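You operate a simulated robot arm through the tools that you are given. There is no shell and no other tool. Be economical: measure what you need, move in short steps, check, and stop when the job is done.

You run a simulated two-armed robot. Do the job below in one go: nothing can be reset, and whatever is moved stays where it is left.

JOB
Wipe up the spill on the left end of the steel bench with the rag and put it back.

Only the result counts: the job must be done as asked and must still hold three seconds after the hand-in. Knocking over, shifting, dropping, spilling or breaking anything else fails it.

ROBOT AND FRAMES
Two 7-joint arms with two-finger parallel grippers on one trunk, on a base that drives. Base frame: it is fixed to the floor where the robot stands at the start and does not move with it; the origin is under the middle of the robot, x ahead of it, y to its left, z up; the surface under the hand at the start is at about z = 760. Units: mm, rad, N and s.
The left shoulder is at the start at [80, 195, 1013], the right one opposite. With the tool pointing down near the work surface each hand reaches from about 320 to 760 mm from the robot's upright axis, wherever it stands, measured 20 degrees to its own side. Payload 3.91 kg a hand.
Tool frame (each hand has its own): the origin (TCP) lies between the finger pads and is the grasp point; the fingertips stand 30 mm ahead of it; z points along the fingers, y is the line along which they close. The gripper opens to 110 mm. The fingers are 20 mm wide and 10 mm thick; the gripper's body (48 by 112 mm) begins 55 mm behind the TCP.
Orientation is told as [roll, pitch, yaw] about the base's x, y, z axes, in that order, counted from this pose: with the fingers straight down and closing along the base's y, the tool's x points along the base's -x, its y along +y and its z along -z.

CONTROLS
- The arms move only by the tool servo_tool. It takes "left_motion", "right_motion" or both (then of equal length, played together; a hand with none holds still); each is a list that holds one entry, the list of rows, each a list of 7 numbers: the closure, from 0 (fully open) to 1 (shut), then the shift along the base's x, y, z in mm, then the turn, a rotation vector about the base's x, y, z in rad. In form: [[[claw, x, y, z, wx, wy, wz], ...]]. A call has 1 to 10 rows; each row shifts and turns the commanded pose from where the row before left it. A row lasts 0.2 s, in which the tool goes at most 50 mm and 0.15 rad; a call with a longer step from one row to the next is refused whole, and so is a gripper value outside its range. Where a pose cannot be reached the arm comes as near as it can. A force on the tool above 40 N (or 10 N above the force at the start of the call, whichever is more), or a blocked arm, ends the call early, and 0.2 s more pass. The fingers move at their own pace (about 72 mm/s each) and stop on an object; they squeeze with about 39 N. The grip force told is the motor's: it shows also when the fingers shut on nothing. Time passes only in rows, and 0.2 s behind the last, so rows that do not move let the fingers close. The reply holds the time, the measured pose of the TCP, the force on the tool along the base axes, the opening and the grip force, in the units named above and with some noise, with the torque about the TCP (base axes, N m) and any sound that the robot's microphone picked up.
- Cameras (640 x 400 px; columns grow to the right, rows downward): "scene" is now at [215.9, 40.6, 1181]; the picture's right is [0.42, -0.91, 0.01], its down [-0.65, -0.31, -0.70] and it looks along [0.64, 0.28, -0.72] (base axes); focal length 214 px, centre (320, 200). "left" rides on the left gripper at [72, -17, -103] in its tool frame; the picture's right is [0.23, 0.97, 0.00], its down [-0.76, 0.18, -0.62] and it looks along [-0.61, 0.14, 0.78] (tool axes); focal length 222 px, centre (320, 200). "right" rides on the right gripper at [72, 17, -103] in its tool frame; the picture's right is [-0.23, 0.97, 0.00], its down [-0.76, -0.18, -0.62] and it looks along [-0.61, -0.14, 0.78] (tool axes); focal length 222 px, centre (320, 200). There is no depth. A picture from a camera that has moved, and an enlarged one, comes with that camera's place and axes in the base frame and with its lens. The place of the scene camera against the robot may be out by one fixed shift of up to 12 mm in any direction.
- camera(camera): a new picture of that camera. The clock stands still meanwhile.
- slide_trunk(by): slides the trunk up (or, below 0, down) by that many mm; the arms and the scene camera ride with it, the base frame stays. It gives what a move gives, with no picture.
- steer(legs): drives the robot by 1 to 6 legs, each [ahead, left, turn to the left] in mm, mm and rad, along the robot's own axes; the way and the turn of a leg run together, so that a leg with both is an arc; at most 1500 mm and 3.142 rad a leg. The arms and the cameras ride along, it lands a little off, and it stops where it bumps. It gives what a move gives.
- turn_head(pan, tilt): turns the head with the scene camera to pan (to the left, within 1.396 rad either way) and tilt (down, from -0.506 to 1.204), counted from straight ahead of the robot. It gives what a move gives.
- close_up(camera, box): a new picture of the part [left, top, right, bottom] of that camera's present view, enlarged. The clock stands still meanwhile.
- hand_in(): hands the job in; it is judged then, once.

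Work in short steps. Places have to be worked out from the pictures, the camera data and where the tool is seen: move nearer, look again, correct. Check each grasp and each placing, and mend what went wrong. You have 120 turns and 92 pictures in all, those below and enlarged ones among them. Open the grippers and draw the arms clear of the work before you hand the job in, unless the task says otherwise; then end with one line.

The tools are called after ">>>" as name(argument=value, ...) on one line, values as JSON. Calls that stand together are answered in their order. servo_tool: Moves the arms, as the interface text tells. Its arguments: {"type":"object","properties":{"left_motion":{"type":"array"},"right_motion":{"type":"array"}},"required":[]} The other tools are called the same way: slide_trunk (by) slides the trunk up or down; steer (legs) drives the base; turn_head (pan, tilt) turns the head that bears the scene camera; camera (camera) takes a picture; close_up (camera, box) takes an enlarged picture of a part of a camera's view; hand_in () hands the job in.

At the start:

```text
clock: 0.0
left_position: [425.0, 429.9, 1047.3]
left_tool_rot: [-0.013, -0.005, 0.001]
left_wrist_force: [0.4, -0.1, -0.5]
left_torque: [0.04, -0.03, 0.02]
left_opening: 110.2
left_finger_force: 0.1
right_position: [581.8, -89.8, 957.5]
right_tool_rot: [-0.015, -0.006, 0.013]
right_wrist_force: [0.5, 0.2, 0.3]
right_torque: [0.02, -0.01, 0.02]
right_opening: 110.1
right_finger_force: 0.1
trunk travel left (down, up): [-275.0, 239.0]
robot x, y, heading: [4.0, 0.1, 0.003]
head pan, tilt: [0.433, 0.798]
```

scene: 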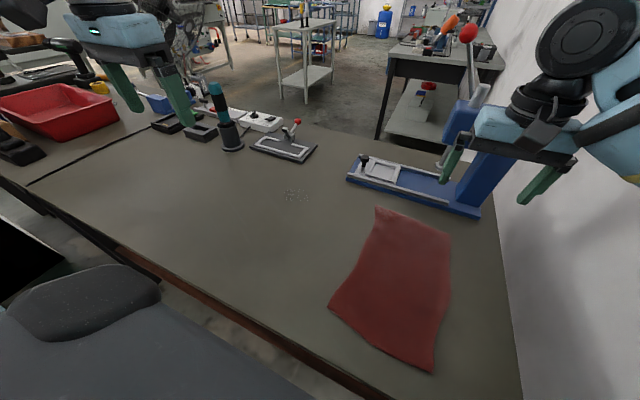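
right: 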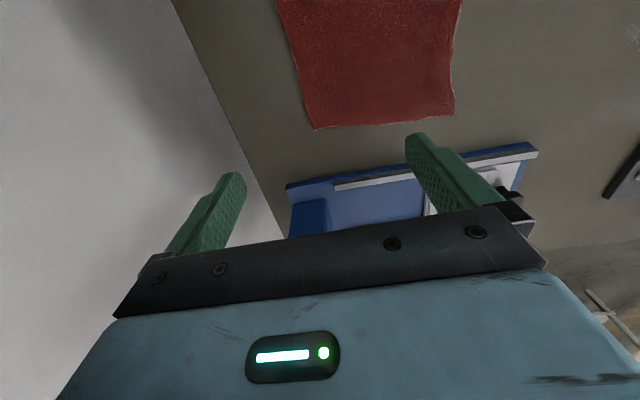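
left: 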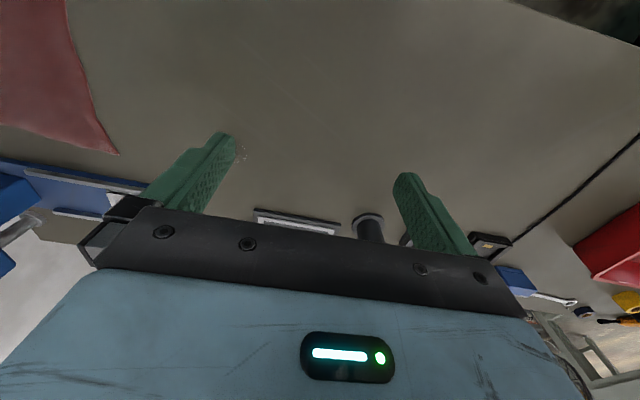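

The red rag lies on the bench in front; I see a faint mark at about (297,197) in the scene view. I enlarge that and look to the left.

>>> close_up(camera="scene", box=[220, 150, 380, 250])

>>> close_up(camera="scene", box=[0, 0, 320, 200])

>>> turn_head(pan=1.2, tilt=0.7)

>>> camera(camera="scene")

```text
4.00 times, centred on (300, 200) of scene
camera zoom: at [215.9, 40.6, 1181.0], right [0.42, -0.91, 0.01], down [-0.65, -0.31, -0.7], along [0.64, 0.28, -0.72], focal length 858 px, centre (400, 200)
```

zoom: 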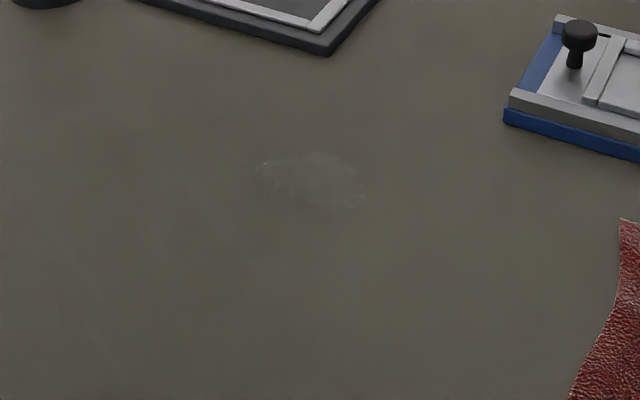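

```text
2.00 times, centred on (160, 100) of scene
camera zoom: at [215.9, 40.6, 1181.0], right [0.42, -0.91, 0.01], down [-0.65, -0.31, -0.7], along [0.64, 0.28, -0.72], focal length 429 px, centre (640, 400)
```

zoom: 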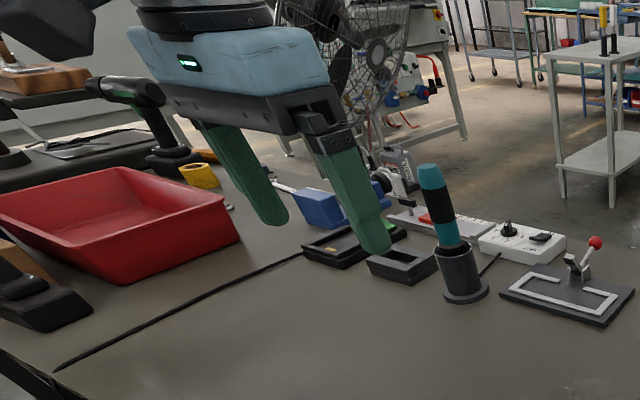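

```text
clock: 1.1
left_position: [427.1, 427.0, 1045.9]
left_tool_rot: [-0.011, -0.002, 0.003]
left_wrist_force: [-0.3, -0.3, 1.2]
left_torque: [0.02, 0.03, -0.01]
left_opening: 109.8
left_finger_force: 0.1
right_position: [582.3, -89.9, 957.5]
right_tool_rot: [-0.012, -0.007, 0.021]
right_wrist_force: [-0.2, -0.2, -0.5]
right_torque: [0.05, 0.0, -0.01]
right_opening: 109.9
right_finger_force: 0.2
trunk travel left (down, up): [-275.0, 239.0]
robot x, y, heading: [2.9, -2.1, 0.002]
head pan, tilt: [1.201, 0.7]
```

```text
86 pictures are left
camera scene: at [175.0, 83.1, 1188.4], right [0.93, -0.36, 0.01], down [-0.23, -0.61, -0.76], along [0.28, 0.71, -0.65], focal length 214 px, centre (320, 200)
```

scene: 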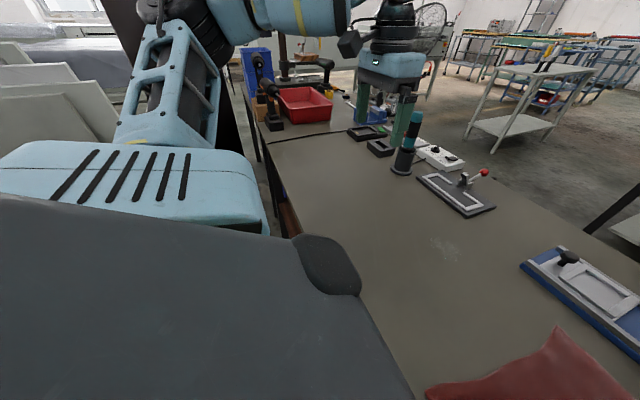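

The faint patch is mid-bench, so I need to find the real left end. I enlarge the far left section of the bench in this view.

>>> close_up(camera="scene", box=[230, 20, 450, 158])

>>> close_up(camera="scene", box=[380, 190, 540, 290])

```text
2.90 times, centred on (340, 89) of scene
camera zoom: at [175.0, 83.1, 1188.4], right [0.93, -0.36, 0.01], down [-0.23, -0.61, -0.76], along [0.28, 0.71, -0.65], focal length 622 px, centre (262, 522)
```

zoom: 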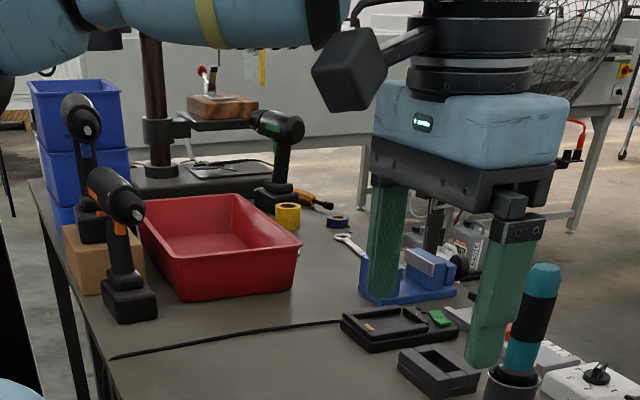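

```text
4.00 times, centred on (460, 240) of scene
camera zoom: at [175.0, 83.1, 1188.4], right [0.93, -0.36, 0.01], down [-0.23, -0.61, -0.76], along [0.28, 0.71, -0.65], focal length 858 px, centre (-240, 40)
```

zoom: 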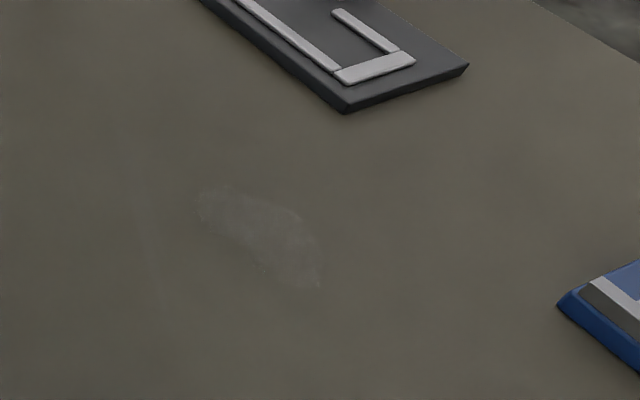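

No spill seen at the left end yet; other benches are around too. I look straight ahead and to the right, and zoom in.

>>> turn_head(pan=0.3, tilt=0.2)

>>> camera(camera="scene")

>>> turn_head(pan=-0.9, tilt=0.5)

>>> camera(camera="scene")

>>> turn_head(pan=1.396, tilt=0.2)

>>> camera(camera="scene")

```text
clock: 2.3
left_position: [426.6, 428.0, 1047.2]
left_tool_rot: [-0.011, -0.003, 0.002]
left_wrist_force: [0.3, 0.2, -0.7]
left_torque: [0.01, 0.0, 0.02]
left_opening: 110.0
left_finger_force: 0.0
right_position: [582.1, -89.8, 957.4]
right_tool_rot: [-0.01, -0.007, 0.023]
right_wrist_force: [-0.1, 0.6, 0.2]
right_torque: [0.0, 0.02, 0.0]
right_opening: 110.1
right_finger_force: 0.1
trunk travel left (down, up): [-275.0, 239.0]
robot x, y, heading: [-0.2, 0.6, 0.002]
head pan, tilt: [0.3, 0.201]
```

```text
83 pictures are left
camera scene: at [233.3, 32.1, 1234.4], right [0.3, -0.95, 0.01], down [-0.19, -0.07, -0.98], along [0.94, 0.29, -0.2], focal length 214 px, centre (320, 200)
```

scene: 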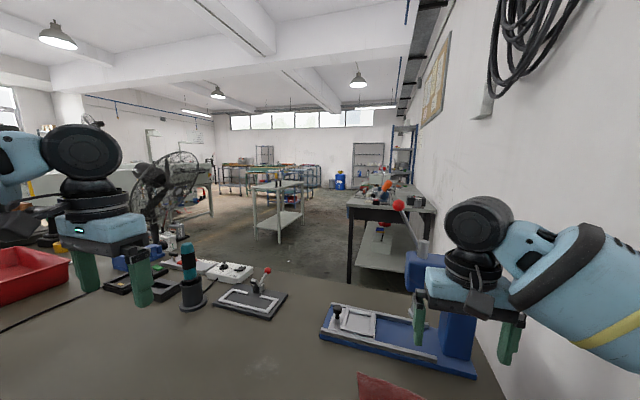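

```text
clock: 3.7
left_position: [426.3, 426.6, 1045.7]
left_tool_rot: [-0.011, -0.005, 0.001]
left_wrist_force: [0.4, 1.2, 1.2]
left_torque: [-0.02, 0.0, 0.03]
left_opening: 109.9
left_finger_force: 0.1
right_position: [582.3, -89.7, 957.5]
right_tool_rot: [-0.009, -0.005, 0.021]
right_wrist_force: [0.2, 0.3, -0.9]
right_torque: [-0.03, 0.0, 0.04]
right_opening: 110.1
right_finger_force: 0.1
trunk travel left (down, up): [-275.0, 239.0]
robot x, y, heading: [1.0, -0.7, -0.0]
head pan, tilt: [-0.901, 0.499]
```

```text
82 pictures are left
camera scene: at [201.1, -67.2, 1207.7], right [-0.78, -0.62, 0.0], down [-0.29, 0.37, -0.88], along [0.55, -0.69, -0.47], focal length 214 px, centre (320, 200)
```

scene: 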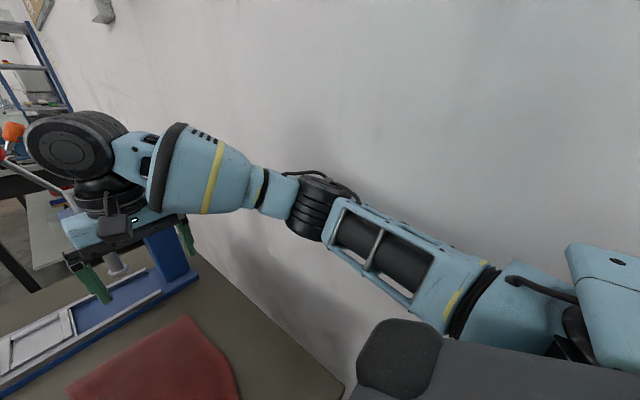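

```text
clock: 5.8
left_position: [426.8, 426.7, 1045.8]
left_tool_rot: [-0.012, -0.003, 0.004]
left_wrist_force: [0.0, 0.0, -0.6]
left_torque: [0.01, 0.0, -0.01]
left_opening: 110.1
left_finger_force: 0.0
right_position: [581.5, -88.8, 956.5]
right_tool_rot: [-0.011, -0.007, 0.023]
right_wrist_force: [-1.6, -0.6, 0.6]
right_torque: [0.03, 0.0, -0.04]
right_opening: 110.0
right_finger_force: 0.1
trunk travel left (down, up): [-275.0, 239.0]
robot x, y, heading: [-0.1, -0.2, 0.002]
head pan, tilt: [1.396, 0.201]
```

```text
81 pictures are left
camera scene: at [160.8, 96.0, 1233.4], right [0.98, -0.17, 0.01], down [-0.03, -0.21, -0.98], along [0.17, 0.96, -0.21], focal length 214 px, centre (320, 200)
```

scene: 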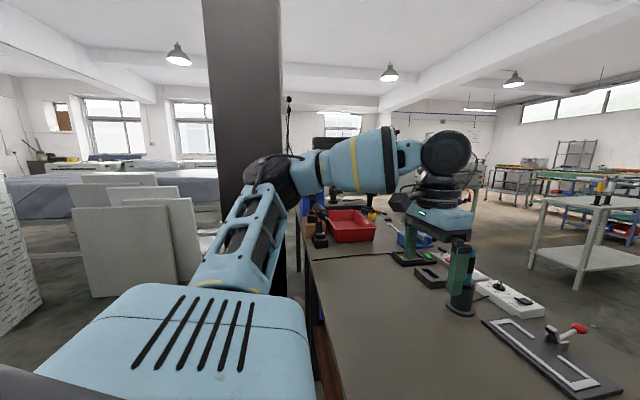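

I enlarge the far bench, the two-shelf cart ahead and the left areas to find a steel bench with a spill.

>>> turn_head(pan=0.0, tilt=0.3)

>>> close_up(camera="scene", box=[220, 100, 380, 200])

>>> close_up(camera="scene", box=[100, 100, 260, 200])

```text
clock: 7.4
left_position: [426.7, 426.9, 1047.2]
left_tool_rot: [-0.01, -0.004, 0.0]
left_wrist_force: [-1.8, 0.6, 1.2]
left_torque: [0.0, -0.05, -0.02]
left_opening: 109.9
left_finger_force: 0.1
right_position: [582.2, -88.5, 957.5]
right_tool_rot: [-0.012, -0.004, 0.022]
right_wrist_force: [-0.1, 0.1, -0.4]
right_torque: [0.0, 0.03, 0.0]
right_opening: 110.1
right_finger_force: 0.0
trunk travel left (down, up): [-275.0, 239.0]
robot x, y, heading: [-0.1, 1.1, -0.002]
head pan, tilt: [0.0, 0.3]
```

```text
4.00 times, centred on (300, 150) of scene
camera zoom: at [238.1, 4.2, 1225.4], right [0.0, -1.0, 0.01], down [-0.29, -0.01, -0.96], along [0.96, 0.0, -0.29], focal length 858 px, centre (400, 400)
```

zoom: 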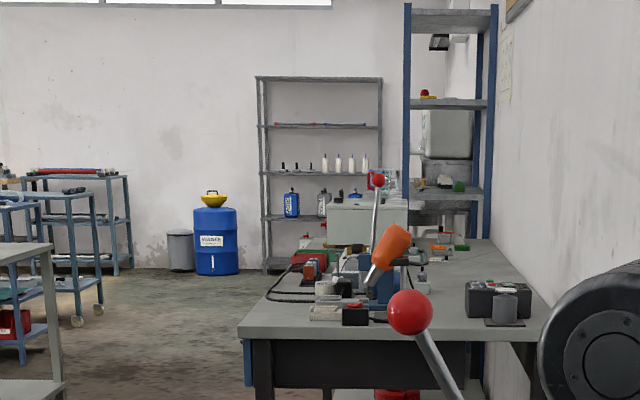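

```text
4.00 times, centred on (180, 150) of scene
camera zoom: at [238.1, 4.2, 1225.4], right [0.0, -1.0, 0.01], down [-0.29, -0.01, -0.96], along [0.96, 0.0, -0.29], focal length 858 px, centre (880, 400)
```

zoom: 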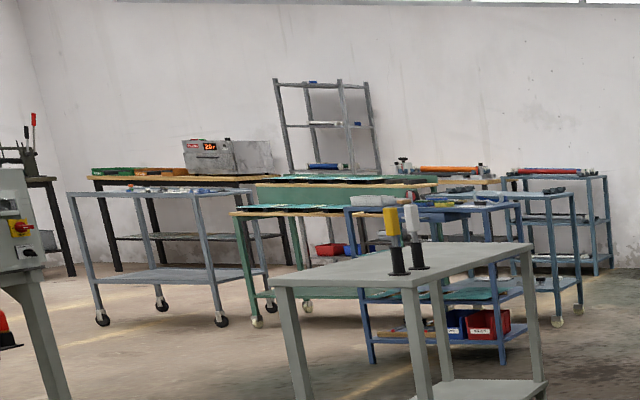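

The patch at about (573, 267) is on the near bench; before deciding I want to inspect the bench's true left part. I raise the trunk for clearance and view, then strafe left a bit.

>>> slide_trunk(by=200)

>>> turn_head(pan=1.15, tilt=0.5)

>>> camera(camera="scene")

>>> camera(camera="left")

```text
clock: 9.5
left_position: [431.2, 415.5, 1249.6]
left_tool_rot: [-0.001, 0.001, 0.001]
left_wrist_force: [0.5, -0.8, 0.4]
left_torque: [0.0, 0.0, 0.01]
left_opening: 109.9
left_finger_force: 0.1
right_position: [588.0, -102.7, 1152.1]
right_tool_rot: [0.001, 0.0, 0.015]
right_wrist_force: [-0.6, 0.2, -0.1]
right_torque: [0.0, 0.01, 0.03]
right_opening: 109.9
right_finger_force: 0.1
trunk travel left (down, up): [-475.0, 39.0]
robot x, y, heading: [0.0, 1.6, 0.001]
head pan, tilt: [0.0, 0.3]
```

```text
clock: 10.9
left_position: [430.6, 415.4, 1250.2]
left_tool_rot: [0.001, 0.0, 0.001]
left_wrist_force: [0.0, -0.5, -0.4]
left_torque: [-0.02, 0.0, 0.02]
left_opening: 110.0
left_finger_force: 0.1
right_position: [584.8, -102.8, 1153.2]
right_tool_rot: [0.0, -0.002, 0.014]
right_wrist_force: [-0.1, -0.5, 0.0]
right_torque: [0.0, -0.04, -0.02]
right_opening: 110.2
right_finger_force: 0.1
trunk travel left (down, up): [-475.0, 39.0]
robot x, y, heading: [-1.9, 1.3, 0.001]
head pan, tilt: [1.15, 0.499]
```

```text
78 pictures are left
camera scene: at [95.0, 74.4, 1427.4], right [0.91, -0.41, 0.0], down [-0.2, -0.44, -0.88], along [0.36, 0.8, -0.48], focal length 214 px, centre (320, 200)
```

scene: 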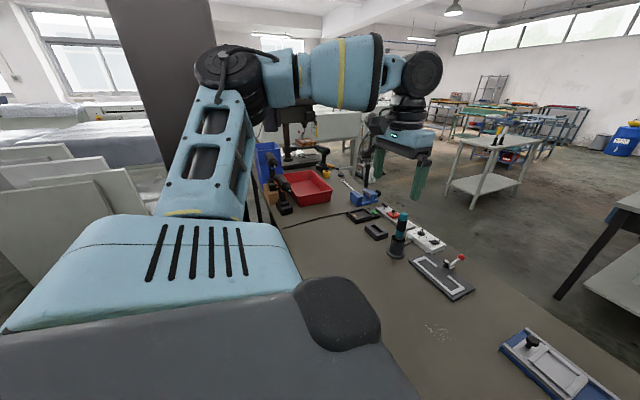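

```text
77 pictures are left
camera left: at [357.6, 399.5, 1353.6], right [-0.23, 0.97, 0.0], down [0.76, 0.18, 0.62], along [0.61, 0.14, -0.78], focal length 222 px, centre (320, 200)
```

left: 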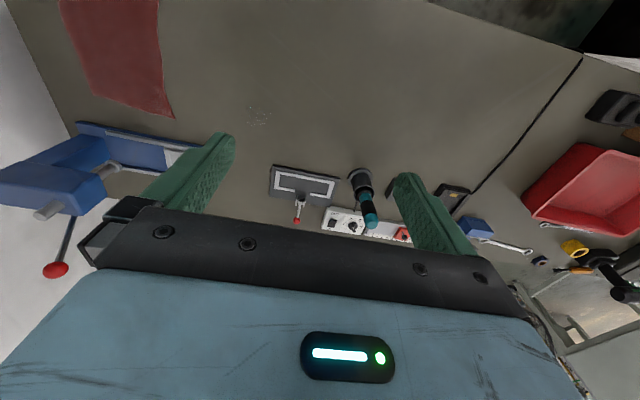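

No other spill on this bench yet. From the raised head I check the far wall bench top and the left area enlarged.

>>> close_up(camera="scene", box=[240, 130, 400, 230])

>>> close_up(camera="scene", box=[390, 290, 490, 352])

>>> turn_head(pan=0.0, tilt=0.5)

>>> camera(camera="scene")

>>> close_up(camera="scene", box=[240, 80, 400, 180])

```text
4.00 times, centred on (320, 180) of scene
camera zoom: at [95.0, 74.4, 1427.4], right [0.91, -0.41, 0.0], down [-0.2, -0.44, -0.88], along [0.36, 0.8, -0.48], focal length 858 px, centre (320, 280)
```

zoom: 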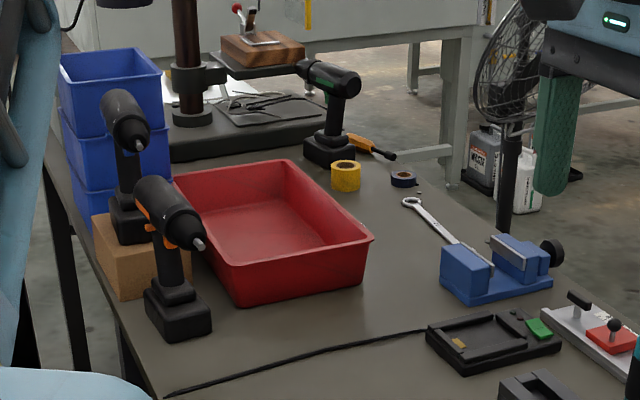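

```text
6.40 times, centred on (440, 321) of scene
camera zoom: at [95.0, 74.4, 1427.4], right [0.91, -0.41, 0.0], down [-0.2, -0.44, -0.88], along [0.36, 0.8, -0.48], focal length 1373 px, centre (-448, -574)
```

zoom: 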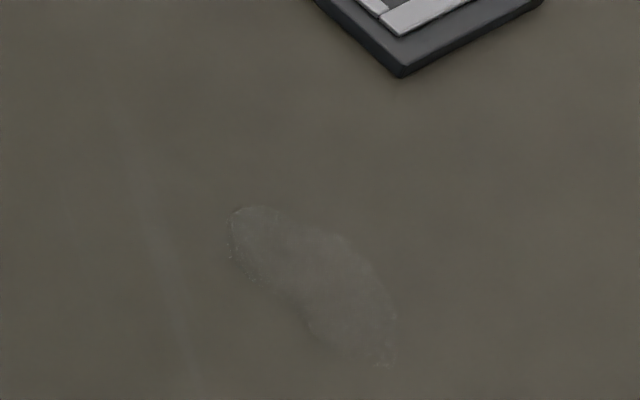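

```text
clock: 12.3
left_position: [430.7, 417.0, 1250.6]
left_tool_rot: [-0.001, 0.0, 0.003]
left_wrist_force: [0.1, -0.7, 0.0]
left_torque: [-0.02, -0.01, 0.0]
left_opening: 109.8
left_finger_force: 0.0
right_position: [587.1, -103.3, 1154.8]
right_tool_rot: [-0.001, -0.001, 0.014]
right_wrist_force: [-1.0, 0.7, 0.1]
right_torque: [0.01, -0.01, 0.01]
right_opening: 110.0
right_finger_force: 0.0
trunk travel left (down, up): [-475.0, 39.0]
robot x, y, heading: [-0.9, -3.5, -0.0]
head pan, tilt: [0.0, 0.499]
```

```text
74 pictures are left
camera scene: at [148.8, -8.5, 1427.4], right [0.0, -1.0, 0.0], down [-0.48, 0.0, -0.88], along [0.88, 0.0, -0.48], focal length 214 px, centre (320, 200)
```

scene: 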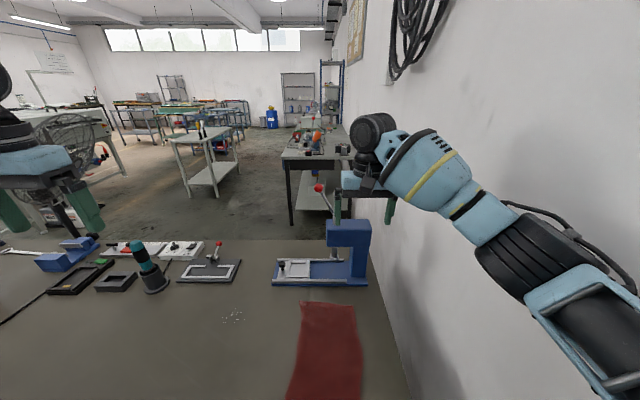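

```text
4.00 times, centred on (320, 130) of scene
camera zoom: at [148.8, -8.5, 1427.4], right [0.0, -1.0, 0.0], down [-0.48, 0.0, -0.88], along [0.88, 0.0, -0.48], focal length 858 px, centre (320, 480)
```

zoom: 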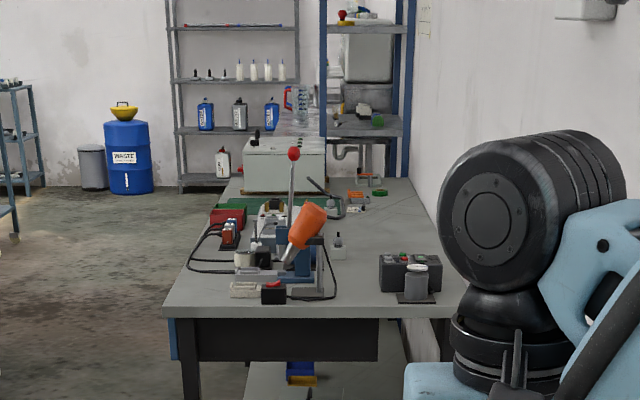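

The faint rimmed film at about x 555–610, y 220–316 is the only spill visible anywhere, so that is the target. I lower the trunk again, lift the right hand out of the way, and bring the left hand toward the rag (about x 330–630, y −115..60).

>>> slide_trunk(by=-200)

>>> servo_tool(right_motion=[[[0, 0, 0, 40, 0, 0, 0], [0, 0, 0, 40, 0, 0, 0], [0, 0, 0, 40, 0, 0, 0], [0, -20, -5, 30, 0, 0, 0], [0, -20, -5, 20, 0, 0, 0], [0, -20, -5, 0, 0, 0, 0]]])

>>> servo_tool(left_motion=[[[0, 10, -45, -10, 0, 0, 0], [0, 10, -45, -10, 0, 0, 0], [0, 10, -45, -10, 0, 0, 0], [0, 10, -45, -10, 0, 0, 0], [0, 10, -45, -10, 0, 0, 0], [0, 5, -45, -10, 0, 0, 0], [0, 0, -45, -10, 0, 0, 0], [0, 0, -45, -10, 0, 0, 0], [0, 0, -40, -10, 0, 0, 0]]])

>>> camera(camera="left")

>>> turn_head(pan=0.2, tilt=0.95)

>>> camera(camera="scene")

```text
clock: 14.4
left_position: [425.9, 427.0, 1047.6]
left_tool_rot: [-0.012, -0.002, 0.002]
left_wrist_force: [0.0, 0.6, -0.1]
left_torque: [0.03, -0.04, 0.01]
left_opening: 110.1
left_finger_force: 0.2
right_position: [581.6, -88.4, 956.6]
right_tool_rot: [-0.009, -0.002, 0.024]
right_wrist_force: [-0.8, -0.6, 0.7]
right_torque: [0.01, -0.01, -0.01]
right_opening: 110.1
right_finger_force: 0.2
trunk travel left (down, up): [-275.0, 239.0]
robot x, y, heading: [-6.1, 0.1, 0.0]
head pan, tilt: [0.0, 0.499]
```

```text
clock: 15.8
left_position: [430.4, 433.5, 1043.0]
left_tool_rot: [-0.013, 0.003, 0.007]
left_wrist_force: [-0.2, -0.1, 0.8]
left_torque: [0.0, 0.02, 0.03]
left_opening: 110.1
left_finger_force: 0.0
right_position: [526.5, -94.1, 1121.0]
right_tool_rot: [-0.019, 0.003, 0.025]
right_wrist_force: [-0.2, 0.5, -1.0]
right_torque: [0.01, -0.02, 0.0]
right_opening: 110.0
right_finger_force: 0.0
trunk travel left (down, up): [-275.0, 239.0]
robot x, y, heading: [-0.2, 2.4, 0.005]
head pan, tilt: [0.0, 0.499]
```

```text
clock: 17.9
left_position: [487.1, 151.6, 984.7]
left_tool_rot: [-0.014, 0.0, 0.005]
left_wrist_force: [0.1, -0.4, 0.2]
left_torque: [0.01, -0.02, -0.02]
left_opening: 109.8
left_finger_force: 0.1
left hand out of reach, approached as far as the arm can: row 7, 8, 9
right_position: [525.4, -95.0, 1121.7]
right_tool_rot: [-0.021, 0.004, 0.028]
right_wrist_force: [-0.1, -0.2, 0.5]
right_torque: [0.0, -0.01, 0.05]
right_opening: 110.0
right_finger_force: 0.0
trunk travel left (down, up): [-275.0, 239.0]
robot x, y, heading: [-2.7, 1.2, 0.001]
head pan, tilt: [0.0, 0.499]
```

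```text
72 pictures are left
camera left: at [415.1, 135.7, 1088.5], right [-0.23, 0.97, -0.01], down [0.76, 0.19, 0.62], along [0.61, 0.13, -0.78], focal length 222 px, centre (320, 200)
```

left: 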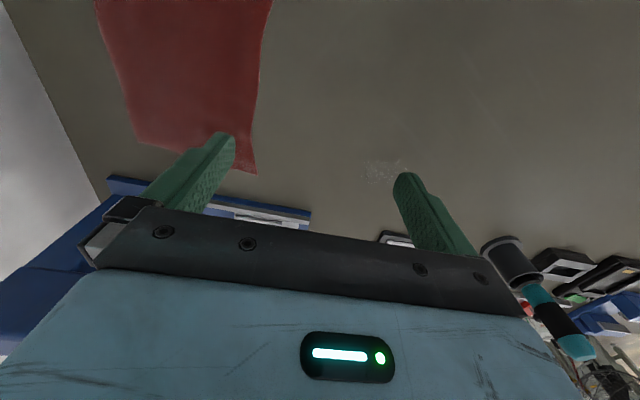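

```text
clock: 18.8
left_position: [487.5, 150.7, 985.2]
left_tool_rot: [-0.014, 0.003, 0.003]
left_wrist_force: [0.2, 0.0, 0.1]
left_torque: [-0.05, 0.04, 0.02]
left_opening: 110.0
left_finger_force: 0.1
right_position: [527.1, -94.4, 1122.8]
right_tool_rot: [-0.024, 0.004, 0.028]
right_wrist_force: [-0.1, -0.4, -0.3]
right_torque: [0.01, -0.02, -0.01]
right_opening: 109.9
right_finger_force: 0.1
trunk travel left (down, up): [-275.0, 239.0]
robot x, y, heading: [-2.7, 1.8, 0.005]
head pan, tilt: [0.201, 0.949]
```

```text
71 pictures are left
camera scene: at [222.1, 22.6, 1168.0], right [0.2, -0.98, 0.01], down [-0.8, -0.17, -0.58], along [0.57, 0.11, -0.82], focal length 214 px, centre (320, 200)
```

scene: 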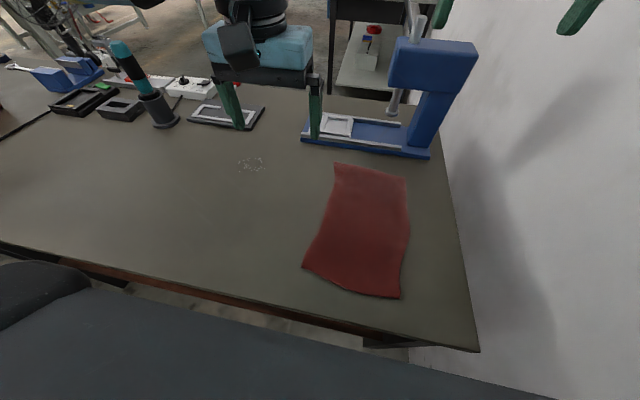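

The left arm can't reach the rag, so I'll use the right hand and strafe the base for the wipe. I retract the left hand and bring the right hand over the rag's middle (about 480, −22).

>>> servo_tool(left_motion=[[[0, -5, 45, 10, 0, 0, 0], [0, -10, 45, 10, 0, 0, 0], [0, -10, 45, 10, 0, 0, 0], [0, -10, 45, 10, 0, 0, 0], [0, -10, 45, 10, 0, 0, 0], [0, -10, 45, 10, 0, 0, 0]]])

>>> servo_tool(right_motion=[[[0, -6, 10, -40, 0, 0, 0], [0, -8, 10, -40, 0, 0, 0], [0, -8, 10, -40, 0, 0, 0], [0, -8, 10, -40, 0, 0, 0], [0, -8, 10, -40, 0, 0, 0], [0, -8, 12, -40, 0, 0, 0], [0, 0, 10, -20, 0, 0, 0]]])

>>> camera(camera="right")

>>> camera(camera="scene")

```text
clock: 20.1
left_position: [430.1, 423.6, 1042.8]
left_tool_rot: [-0.015, 0.003, 0.002]
left_wrist_force: [0.1, -0.5, 0.3]
left_torque: [-0.01, -0.01, -0.02]
left_opening: 109.9
left_finger_force: 0.1
right_position: [525.9, -94.8, 1124.2]
right_tool_rot: [-0.022, 0.002, 0.028]
right_wrist_force: [-0.2, 1.2, -0.6]
right_torque: [0.01, -0.02, 0.02]
right_opening: 109.9
right_finger_force: 0.1
trunk travel left (down, up): [-275.0, 239.0]
robot x, y, heading: [0.8, -1.0, 0.007]
head pan, tilt: [0.201, 0.949]
```

```text
clock: 21.8
left_position: [427.6, 415.7, 1047.2]
left_tool_rot: [-0.01, -0.004, 0.0]
left_wrist_force: [-0.1, 0.3, -0.4]
left_torque: [-0.01, -0.02, -0.02]
left_opening: 110.0
left_finger_force: 0.1
right_position: [476.2, -36.0, 867.1]
right_tool_rot: [-0.006, -0.008, 0.019]
right_wrist_force: [0.8, 0.4, -0.3]
right_torque: [0.01, 0.04, -0.02]
right_opening: 110.0
right_finger_force: 0.0
trunk travel left (down, up): [-275.0, 239.0]
robot x, y, heading: [-4.5, 3.7, -0.001]
head pan, tilt: [0.201, 0.949]
```

```text
70 pictures are left
camera right: at [402.7, -19.3, 969.3], right [0.21, 0.98, -0.01], down [0.76, -0.16, 0.63], along [0.62, -0.14, -0.78], focal length 222 px, centre (320, 200)
```

right: 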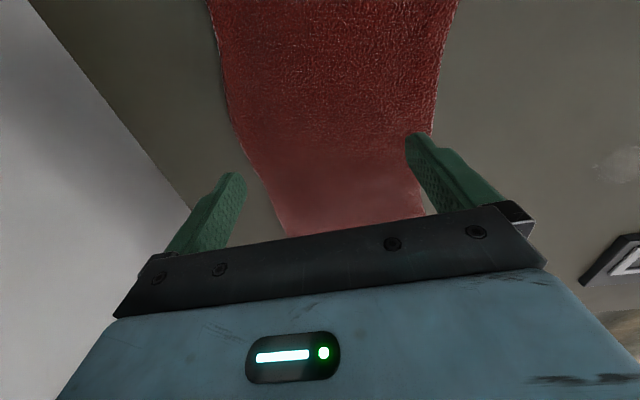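

```text
69 pictures are left
camera scene: at [217.4, 15.7, 1168.9], right [0.2, -0.98, 0.01], down [-0.8, -0.17, -0.58], along [0.57, 0.11, -0.81], focal length 214 px, centre (320, 200)
```

scene: 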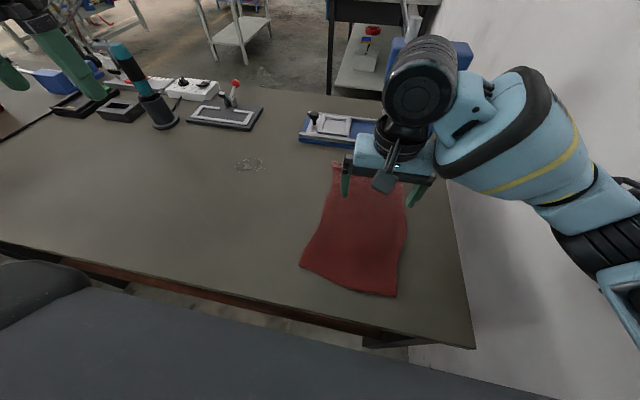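

The right hand is above the rag's middle. I narrow the fingers to ~70 mm and descend toward the cloth.

>>> servo_tool(right_motion=[[[0.36, 4, 10, -25, 0, 0, 0], [0.36, 0, 0, -20, 0, 0, 0], [0.36, 0, 0, -12, 0, 0, 0], [0.36, 0, 0, -6, 0, 0, 0], [0.36, 0, 0, -4, 0, 0, 0], [0.36, 0, 0, -3, 0, 0, 0]]])

```text
clock: 23.1
left_position: [429.0, 407.4, 1049.9]
left_tool_rot: [0.001, 0.0, 0.001]
left_wrist_force: [0.2, 0.8, -1.0]
left_torque: [-0.03, -0.04, 0.02]
left_opening: 109.8
left_finger_force: 0.0
right_position: [484.6, -36.3, 793.0]
right_tool_rot: [0.0, -0.002, 0.011]
right_wrist_force: [-1.1, -1.3, 3.9]
right_torque: [-0.04, -0.01, -0.01]
right_opening: 70.3
right_finger_force: 0.1
trunk travel left (down, up): [-275.0, 239.0]
robot x, y, heading: [0.9, -1.1, -0.001]
head pan, tilt: [0.201, 0.949]
```

Light contact (3.9 N) at TCP z 793. I press a little more and close.

>>> servo_tool(right_motion=[[[0.36, 0, 0, -2, 0, 0, 0], [0.6, 0, 0, 0, 0, 0, 0], [0.8, 0, 0, 0, 0, 0, 0], [1, 0, 0, 0, 0, 0, 0], [1, 0, 0, 0, 0, 0, 0], [1, 0, 0, 0, 0, 0, 0]]])

>>> camera(camera="scene")

>>> camera(camera="right")

```text
clock: 24.6
left_position: [429.5, 407.6, 1050.9]
left_tool_rot: [0.001, -0.002, 0.002]
left_wrist_force: [0.7, 0.4, 0.3]
left_torque: [-0.02, 0.0, 0.0]
left_opening: 110.0
left_finger_force: 0.0
right_position: [484.6, -36.8, 792.6]
right_tool_rot: [0.002, -0.006, 0.015]
right_wrist_force: [2.0, -0.2, 24.4]
right_torque: [0.12, 0.03, -0.05]
right_opening: 7.1
right_finger_force: 39.3
trunk travel left (down, up): [-275.0, 239.0]
robot x, y, heading: [-2.2, 3.2, 0.002]
head pan, tilt: [0.201, 0.949]
```

```text
68 pictures are left
camera scene: at [218.6, 6.1, 1169.1], right [0.2, -0.98, 0.0], down [-0.8, -0.16, -0.58], along [0.57, 0.12, -0.81], focal length 214 px, centre (320, 200)
```

scene: 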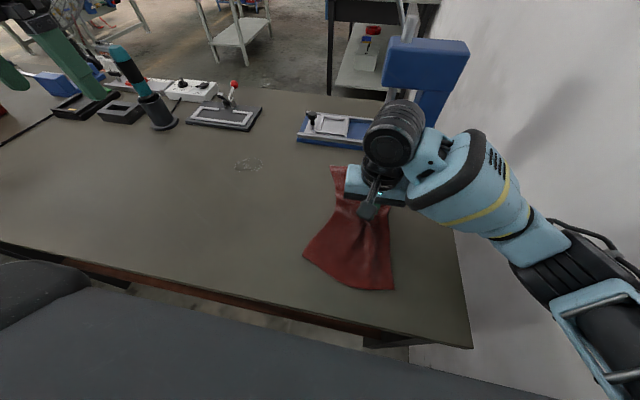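

```text
67 pictures are left
camera right: at [410.8, -19.7, 895.3], right [0.21, 0.98, 0.0], down [0.76, -0.17, 0.63], along [0.61, -0.13, -0.78], focal length 222 px, centre (320, 200)
```

right: 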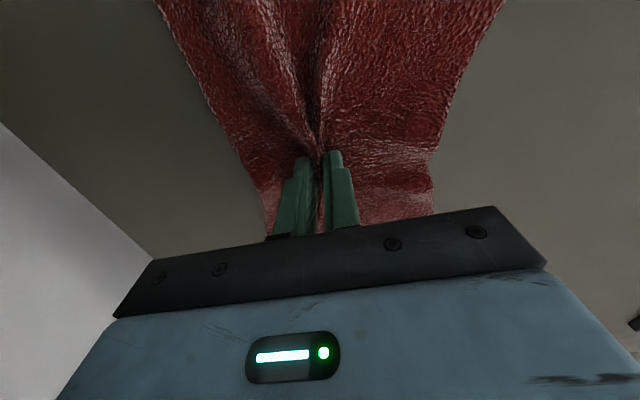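

The cloth is bunched and held (7 mm, 39 N) at (485, −37). I lift it clear and check.

>>> servo_tool(right_motion=[[[1, 0, 0, 20, 0, 0, 0], [1, 0, 0, 30, 0, 0, 0], [1, 0, 0, 40, 0, 0, 0], [1, 0, 0, 40, 0, 0, 0], [1, 0, 0, 40, 0, 0, 0], [1, 0, 0, 20, 0, 0, 0]]])

>>> camera(camera="scene")

```text
clock: 25.9
left_position: [429.7, 408.0, 1049.7]
left_tool_rot: [0.001, 0.0, 0.001]
left_wrist_force: [0.2, -0.3, -0.5]
left_torque: [-0.04, 0.02, -0.03]
left_opening: 109.9
left_finger_force: 0.1
right_position: [482.2, -35.3, 983.2]
right_tool_rot: [0.001, -0.001, 0.016]
right_wrist_force: [-0.8, 0.0, -0.7]
right_torque: [0.07, 0.02, -0.08]
right_opening: 7.0
right_finger_force: 39.2
trunk travel left (down, up): [-275.0, 239.0]
robot x, y, heading: [3.0, 0.2, -0.001]
head pan, tilt: [0.201, 0.949]
```

```text
66 pictures are left
camera scene: at [219.8, 5.9, 1168.7], right [0.2, -0.98, 0.0], down [-0.8, -0.16, -0.58], along [0.57, 0.12, -0.81], focal length 214 px, centre (320, 200)
```

scene: 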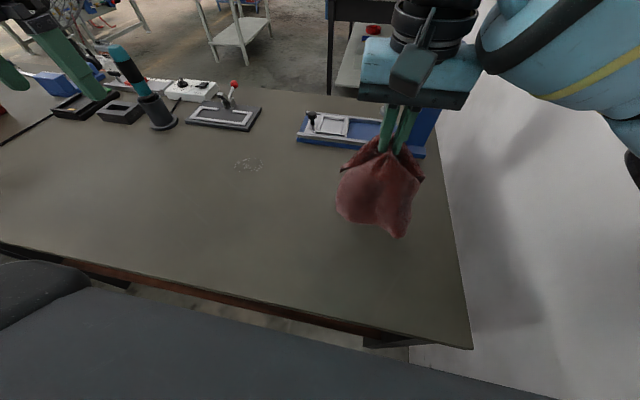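

The rag is lifted cleanly and hangs. Now I strafe the base 170 mm left so the right hand reaches the spill, then look.

>>> steer(legs=[[0, 170, 0]])

>>> camera(camera="scene")

```text
clock: 28.1
left_position: [431.2, 575.1, 1049.8]
left_tool_rot: [0.0, 0.0, -0.001]
left_wrist_force: [0.1, 0.8, 0.6]
left_torque: [-0.05, 0.02, 0.01]
left_opening: 110.0
left_finger_force: 0.0
right_position: [481.4, 131.9, 982.5]
right_tool_rot: [-0.001, -0.003, 0.012]
right_wrist_force: [0.5, 0.0, 0.0]
right_torque: [0.09, 0.0, -0.04]
right_opening: 7.2
right_finger_force: 38.5
trunk travel left (down, up): [-275.0, 239.0]
robot x, y, heading: [-1.7, 167.7, 0.001]
head pan, tilt: [0.201, 0.949]
```

```text
65 pictures are left
camera scene: at [220.0, 173.4, 1168.7], right [0.2, -0.98, 0.0], down [-0.8, -0.16, -0.58], along [0.57, 0.12, -0.81], focal length 214 px, centre (320, 200)
```

scene: 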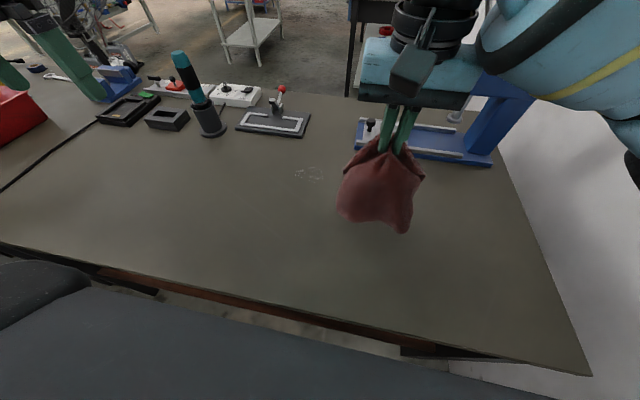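

Spill is at about x 560–612, y 232–318. I move the rag to just short of it (510, 275) and lower until it touches down, so the cloth will trail as I wipe forward.

>>> servo_tool(right_motion=[[[1, 10, 40, -10, 0, 0, 0], [1, 10, 40, -20, 0, 0, 0], [1, 5, 40, -20, 0, 0, 0], [1, 0, 23, -30, 0, 0, 0], [1, 0, 0, -30, 0, 0, 0], [1, 0, 0, -30, 0, 0, 0], [1, 0, 0, -20, 0, 0, 0]]])

>>> servo_tool(right_motion=[[[1, 0, 0, -10, 0, 0, 0], [1, 0, 0, -5, 0, 0, 0], [1, 0, 0, -5, 0, 0, 0], [1, 0, 0, -3, 0, 0, 0]]])

>>> camera(camera="scene")

```text
clock: 29.7
left_position: [429.5, 573.5, 1049.6]
left_tool_rot: [0.0, 0.0, 0.002]
left_wrist_force: [-0.6, 0.1, 0.1]
left_torque: [0.0, 0.01, 0.01]
left_opening: 109.8
left_finger_force: 0.0
right_position: [508.6, 276.1, 822.7]
right_tool_rot: [0.0, -0.002, 0.011]
right_wrist_force: [0.2, -0.3, -0.3]
right_torque: [0.05, -0.04, -0.07]
right_opening: 6.9
right_finger_force: 39.7
trunk travel left (down, up): [-275.0, 239.0]
robot x, y, heading: [1.8, 172.3, 0.001]
head pan, tilt: [0.201, 0.949]
```

```text
clock: 30.7
left_position: [428.7, 574.6, 1049.7]
left_tool_rot: [0.0, -0.001, 0.0]
left_wrist_force: [-0.3, 0.6, -0.3]
left_torque: [-0.02, 0.0, -0.01]
left_opening: 110.0
left_finger_force: 0.1
right_position: [508.9, 275.4, 801.4]
right_tool_rot: [0.001, -0.004, 0.014]
right_wrist_force: [1.6, 1.0, 15.7]
right_torque: [0.2, -0.24, -0.02]
right_opening: 6.7
right_finger_force: 39.1
trunk travel left (down, up): [-275.0, 239.0]
robot x, y, heading: [2.0, 169.1, 0.003]
head pan, tilt: [0.201, 0.949]
```

```text
64 pictures are left
camera scene: at [219.1, 173.1, 1169.1], right [0.2, -0.98, 0.0], down [-0.8, -0.16, -0.58], along [0.57, 0.12, -0.81], focal length 214 px, centre (320, 200)
```

scene: 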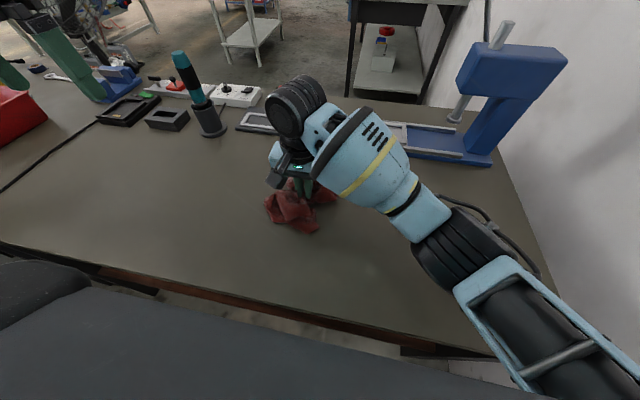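

Rag is pressed at ~16 N. Now I wipe lanes across the spill with strokes in x from ~510 to ~640.

>>> servo_tool(right_motion=[[[1, 30, 0, 0, 0, 0, 0], [1, 30, 0, 0, 0, 0, 0], [1, 30, 0, 0, 0, 0, 0], [1, 30, 0, 0, 0, 0, 0], [1, 0, -25, 0, 0, 0, 0], [1, -30, 0, 0, 0, 0, 0], [1, -30, 0, 0, 0, 0, 0], [1, -30, 0, 0, 0, 0, 0], [1, 0, -25, 0, 0, 0, 0]]])

>>> servo_tool(right_motion=[[[1, 30, 0, 0, 0, 0, 0], [1, 30, 0, 0, 0, 0, 0], [1, 30, 0, 0, 0, 0, 0], [1, 0, 25, 0, 0, 0, 0], [1, 0, 25, 0, 0, 0, 0], [1, 0, 25, 0, 0, 0, 0], [1, -30, 0, 0, 0, 0, 0], [1, -30, 0, 0, 0, 0, 0], [1, -30, 0, 0, 0, 0, 0]]])

>>> servo_tool(right_motion=[[[1, 0, 25, 0, 0, 0, 0], [1, 30, 0, 0, 0, 0, 0], [1, 30, 0, 0, 0, 0, 0], [1, 30, 0, 0, 0, 0, 0], [1, -10, -35, 0, 0, 0, 0], [1, -10, -35, 0, 0, 0, 0], [1, -10, -35, 0, 0, 0, 0]]])

>>> camera(camera="scene")

```text
clock: 31.4
left_position: [429.0, 575.1, 1049.6]
left_tool_rot: [0.001, 0.0, 0.0]
left_wrist_force: [0.2, 0.0, 0.8]
left_torque: [0.01, 0.05, 0.01]
left_opening: 109.9
left_finger_force: 0.1
right_position: [585.9, 268.2, 800.8]
right_tool_rot: [0.003, -0.007, 0.006]
right_wrist_force: [-7.7, -0.5, 28.6]
right_torque: [0.15, 0.04, 0.02]
right_opening: 6.8
right_finger_force: 39.5
trunk travel left (down, up): [-275.0, 239.0]
robot x, y, heading: [0.6, 167.4, 0.0]
head pan, tilt: [0.201, 0.949]
stopped in row 3 (right hand): the force on the tool passed its limit at 78 N (the readings are from after the stop); the commanded pose is now the measured one
```

```text
clock: 31.7
left_position: [427.7, 575.5, 1049.3]
left_tool_rot: [0.001, 0.0, 0.001]
left_wrist_force: [-0.6, 0.2, -0.3]
left_torque: [0.0, 0.02, -0.01]
left_opening: 110.2
left_finger_force: 0.1
right_position: [590.8, 266.3, 799.7]
right_tool_rot: [0.007, -0.01, 0.009]
right_wrist_force: [-7.5, 0.0, 24.2]
right_torque: [0.12, 0.01, -0.04]
right_opening: 7.0
right_finger_force: 39.3
trunk travel left (down, up): [-275.0, 239.0]
robot x, y, heading: [-1.1, 167.8, -0.001]
head pan, tilt: [0.201, 0.949]
stopped in row 1 (right hand): the force on the tool passed its limit at 78 N (the readings are from after the stop); the commanded pose is now the measured one
```

```text
clock: 31.9
left_position: [427.4, 576.2, 1050.3]
left_tool_rot: [0.002, 0.001, 0.002]
left_wrist_force: [1.0, -0.7, -0.4]
left_torque: [0.01, 0.04, -0.04]
left_opening: 110.0
left_finger_force: 0.2
right_position: [593.9, 266.0, 799.1]
right_tool_rot: [0.008, -0.01, 0.004]
right_wrist_force: [-7.2, 1.2, 26.5]
right_torque: [0.13, 0.06, 0.02]
right_opening: 7.0
right_finger_force: 39.3
trunk travel left (down, up): [-275.0, 239.0]
robot x, y, heading: [-0.8, 171.5, 0.001]
head pan, tilt: [0.201, 0.949]
stopped in row 1 (right hand): the force on the tool passed its limit at 75 N (the readings are from after the stop); the commanded pose is now the measured one
```

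```text
63 pictures are left
camera scene: at [218.1, 173.7, 1169.1], right [0.2, -0.98, 0.0], down [-0.8, -0.16, -0.58], along [0.57, 0.12, -0.81], focal length 214 px, centre (320, 200)
```

scene: 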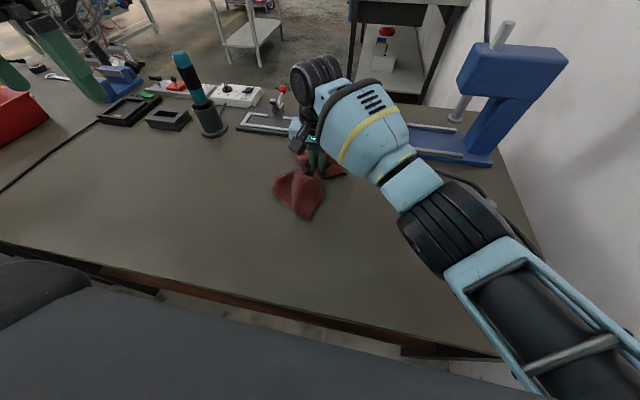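

Pressing grew too high while sliding. I ease up 5 mm and read the force, then slide in smaller steps.

>>> servo_tool(right_motion=[[[1, 0, 0, 5, 0, 0, 0], [1, 0, 0, 0, 0, 0, 0]]])

>>> servo_tool(right_motion=[[[1, 12, 0, 0, 0, 0, 0], [1, 12, 0, 0, 0, 0, 0], [1, 12, -5, 0, 0, 0, 0], [1, 0, -12, 0, 0, 0, 0], [1, 0, -15, 0, 0, 0, 0], [1, -15, 0, 0, 0, 0, 0], [1, -15, 0, 0, 0, 0, 0], [1, -15, 0, 0, 0, 0, 0], [1, -15, 0, 0, 0, 0, 0], [1, -15, 0, 0, 0, 0, 0]]])

```text
clock: 32.5
left_position: [428.3, 575.7, 1049.3]
left_tool_rot: [0.002, -0.001, 0.002]
left_wrist_force: [-0.5, -0.1, -0.9]
left_torque: [0.01, 0.01, -0.01]
left_opening: 109.9
left_finger_force: 0.0
right_position: [593.7, 263.1, 801.1]
right_tool_rot: [0.003, -0.004, 0.001]
right_wrist_force: [-2.1, 4.4, 17.0]
right_torque: [0.26, -0.09, 0.02]
right_opening: 7.2
right_finger_force: 38.7
trunk travel left (down, up): [-275.0, 239.0]
robot x, y, heading: [2.2, 167.6, -0.002]
head pan, tilt: [0.201, 0.949]
```

```text
clock: 32.9
left_position: [427.7, 575.7, 1050.0]
left_tool_rot: [0.001, 0.0, 0.001]
left_wrist_force: [0.1, 0.2, 0.0]
left_torque: [0.02, 0.04, -0.01]
left_opening: 109.8
left_finger_force: 0.0
right_position: [601.8, 257.0, 800.1]
right_tool_rot: [0.004, -0.008, -0.007]
right_wrist_force: [-7.1, 1.6, 22.3]
right_torque: [0.16, 0.04, 0.05]
right_opening: 6.9
right_finger_force: 39.6
trunk travel left (down, up): [-275.0, 239.0]
robot x, y, heading: [3.6, 168.6, 0.003]
head pan, tilt: [0.201, 0.949]
stopped in row 1 (right hand): the force on the tool passed its limit at 45 N (the readings are from after the stop); the commanded pose is now the measured one
```

Still stiff; I lift a further 5 mm for a lighter press and wipe in small steps.

>>> servo_tool(right_motion=[[[1, 0, 0, 5, 0, 0, 0], [1, 0, 0, 4, 0, 0, 0], [1, 0, 0, 0, 0, 0, 0]]])

>>> servo_tool(right_motion=[[[1, 15, 0, 0, 0, 0, 0], [1, 15, 0, 0, 0, 0, 0], [1, 5, -10, 0, 0, 0, 0], [1, 0, -15, 0, 0, 0, 0], [1, -5, -10, 0, 0, 0, 0], [1, -15, 0, 0, 0, 0, 0], [1, -15, 0, 0, 0, 0, 0], [1, -15, 0, 0, 0, 0, 0], [1, -15, 0, 0, 0, 0, 0], [1, -15, 0, 0, 0, 0, 0]]])

```text
clock: 33.6
left_position: [428.9, 575.9, 1048.9]
left_tool_rot: [0.002, 0.002, 0.001]
left_wrist_force: [-0.6, 0.9, 0.1]
left_torque: [0.03, -0.01, 0.05]
left_opening: 110.1
left_finger_force: 0.0
right_position: [602.8, 251.4, 803.4]
right_tool_rot: [-0.005, 0.003, -0.015]
right_wrist_force: [-1.7, 0.7, 5.5]
right_torque: [0.12, -0.01, 0.04]
right_opening: 6.9
right_finger_force: 38.9
trunk travel left (down, up): [-275.0, 239.0]
robot x, y, heading: [2.8, 166.5, 0.001]
head pan, tilt: [0.201, 0.949]
```

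```text
clock: 34.0
left_position: [429.0, 575.4, 1050.2]
left_tool_rot: [0.001, 0.001, 0.002]
left_wrist_force: [-0.1, -0.6, -0.7]
left_torque: [0.0, 0.02, 0.0]
left_opening: 110.0
left_finger_force: 0.0
right_position: [619.4, 235.6, 800.5]
right_tool_rot: [-0.007, 0.001, -0.036]
right_wrist_force: [-6.2, 1.4, 24.6]
right_torque: [0.23, 0.04, 0.11]
right_opening: 7.0
right_finger_force: 38.5
trunk travel left (down, up): [-275.0, 239.0]
robot x, y, heading: [1.0, 169.3, 0.008]
head pan, tilt: [0.201, 0.949]
stopped in row 1 (right hand): the force on the tool passed its limit at 53 N (the readings are from after the stop); the commanded pose is now the measured one
```

The arm is drifting at its reach limit. I lift the rag, strafe the base another 150 mm left, and view the spill area.

>>> servo_tool(right_motion=[[[1, -15, 0, 30, 0, 0, 0], [1, -20, 0, 40, 0, 0, 0], [1, -20, 0, 40, 0, 0, 0], [1, -20, 0, 40, 0, 0, 0], [1, -20, 0, 20, 0, 0, 0]]])

>>> steer(legs=[[0, 170, 0]])

>>> camera(camera="scene")

>>> close_up(camera="scene", box=[290, 140, 450, 240])

```text
clock: 35.2
left_position: [429.2, 576.0, 1048.2]
left_tool_rot: [0.002, 0.002, 0.002]
left_wrist_force: [0.2, 0.3, 0.5]
left_torque: [-0.01, -0.03, 0.03]
left_opening: 109.8
left_finger_force: 0.0
right_position: [524.4, 237.0, 965.7]
right_tool_rot: [-0.012, 0.005, -0.036]
right_wrist_force: [0.1, -0.2, -0.4]
right_torque: [0.1, 0.0, 0.05]
right_opening: 7.0
right_finger_force: 39.2
trunk travel left (down, up): [-275.0, 239.0]
robot x, y, heading: [-2.7, 168.9, 0.007]
head pan, tilt: [0.201, 0.949]
```

```text
clock: 37.3
left_position: [429.7, 745.0, 1049.2]
left_tool_rot: [0.003, 0.003, -0.001]
left_wrist_force: [-0.4, 1.3, 0.2]
left_torque: [-0.06, 0.0, 0.03]
left_opening: 110.1
left_finger_force: 0.0
right_position: [525.6, 406.7, 964.8]
right_tool_rot: [-0.009, 0.006, -0.033]
right_wrist_force: [0.3, -0.1, -0.3]
right_torque: [0.07, 0.0, 0.07]
right_opening: 6.9
right_finger_force: 38.7
trunk travel left (down, up): [-275.0, 239.0]
robot x, y, heading: [-1.1, 338.9, -0.001]
head pan, tilt: [0.201, 0.949]
```

```text
62 pictures are left
camera scene: at [220.1, 342.8, 1168.7], right [0.2, -0.98, 0.0], down [-0.8, -0.16, -0.58], along [0.57, 0.12, -0.81], focal length 214 px, centre (320, 200)
```

scene: 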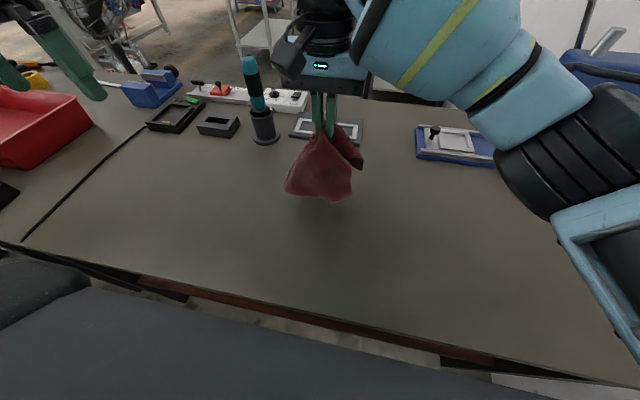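

```text
4.00 times, centred on (370, 190) of scene
camera zoom: at [220.1, 342.8, 1168.7], right [0.2, -0.98, 0.0], down [-0.8, -0.16, -0.58], along [0.57, 0.12, -0.81], focal length 858 px, centre (120, 240)
```

zoom: 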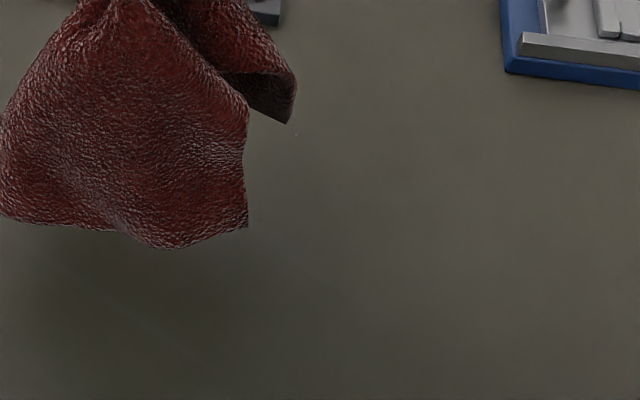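

The bulk of the film is gone; a speck remains near (614, 310). I bring the rag down at about (545, 305) with a lighter press to wipe the left/far rest.

>>> servo_tool(right_motion=[[[1, 5, -35, -20, 0, 0, 0.03], [1, 5, -35, -30, 0, 0, 0], [1, 5, -32, -40, 0, 0, 0], [1, 5, 0, -40, 0, 0, 0], [1, 0, 0, -20, 0, 0, 0], [1, 0, 0, -6, 0, 0, 0], [1, 0, 0, 0, 0, 0, 0]]])

>>> servo_tool(right_motion=[[[1, 0, 0, -3, 0, 0, 0], [1, 0, 0, 0, 0, 0, 0]]])

```text
refused: row 3 steps farther than a row can; nothing moved
```

```text
clock: 37.9
left_position: [429.1, 745.4, 1047.9]
left_tool_rot: [0.003, 0.003, 0.003]
left_wrist_force: [0.4, 0.1, 0.3]
left_torque: [0.02, -0.01, 0.01]
left_opening: 109.8
left_finger_force: 0.1
right_position: [524.8, 405.6, 962.0]
right_tool_rot: [-0.012, 0.005, -0.032]
right_wrist_force: [0.4, -0.1, 0.1]
right_torque: [0.08, 0.0, 0.08]
right_opening: 6.7
right_finger_force: 38.6
trunk travel left (down, up): [-275.0, 239.0]
robot x, y, heading: [2.6, 339.7, -0.0]
head pan, tilt: [0.201, 0.949]
```

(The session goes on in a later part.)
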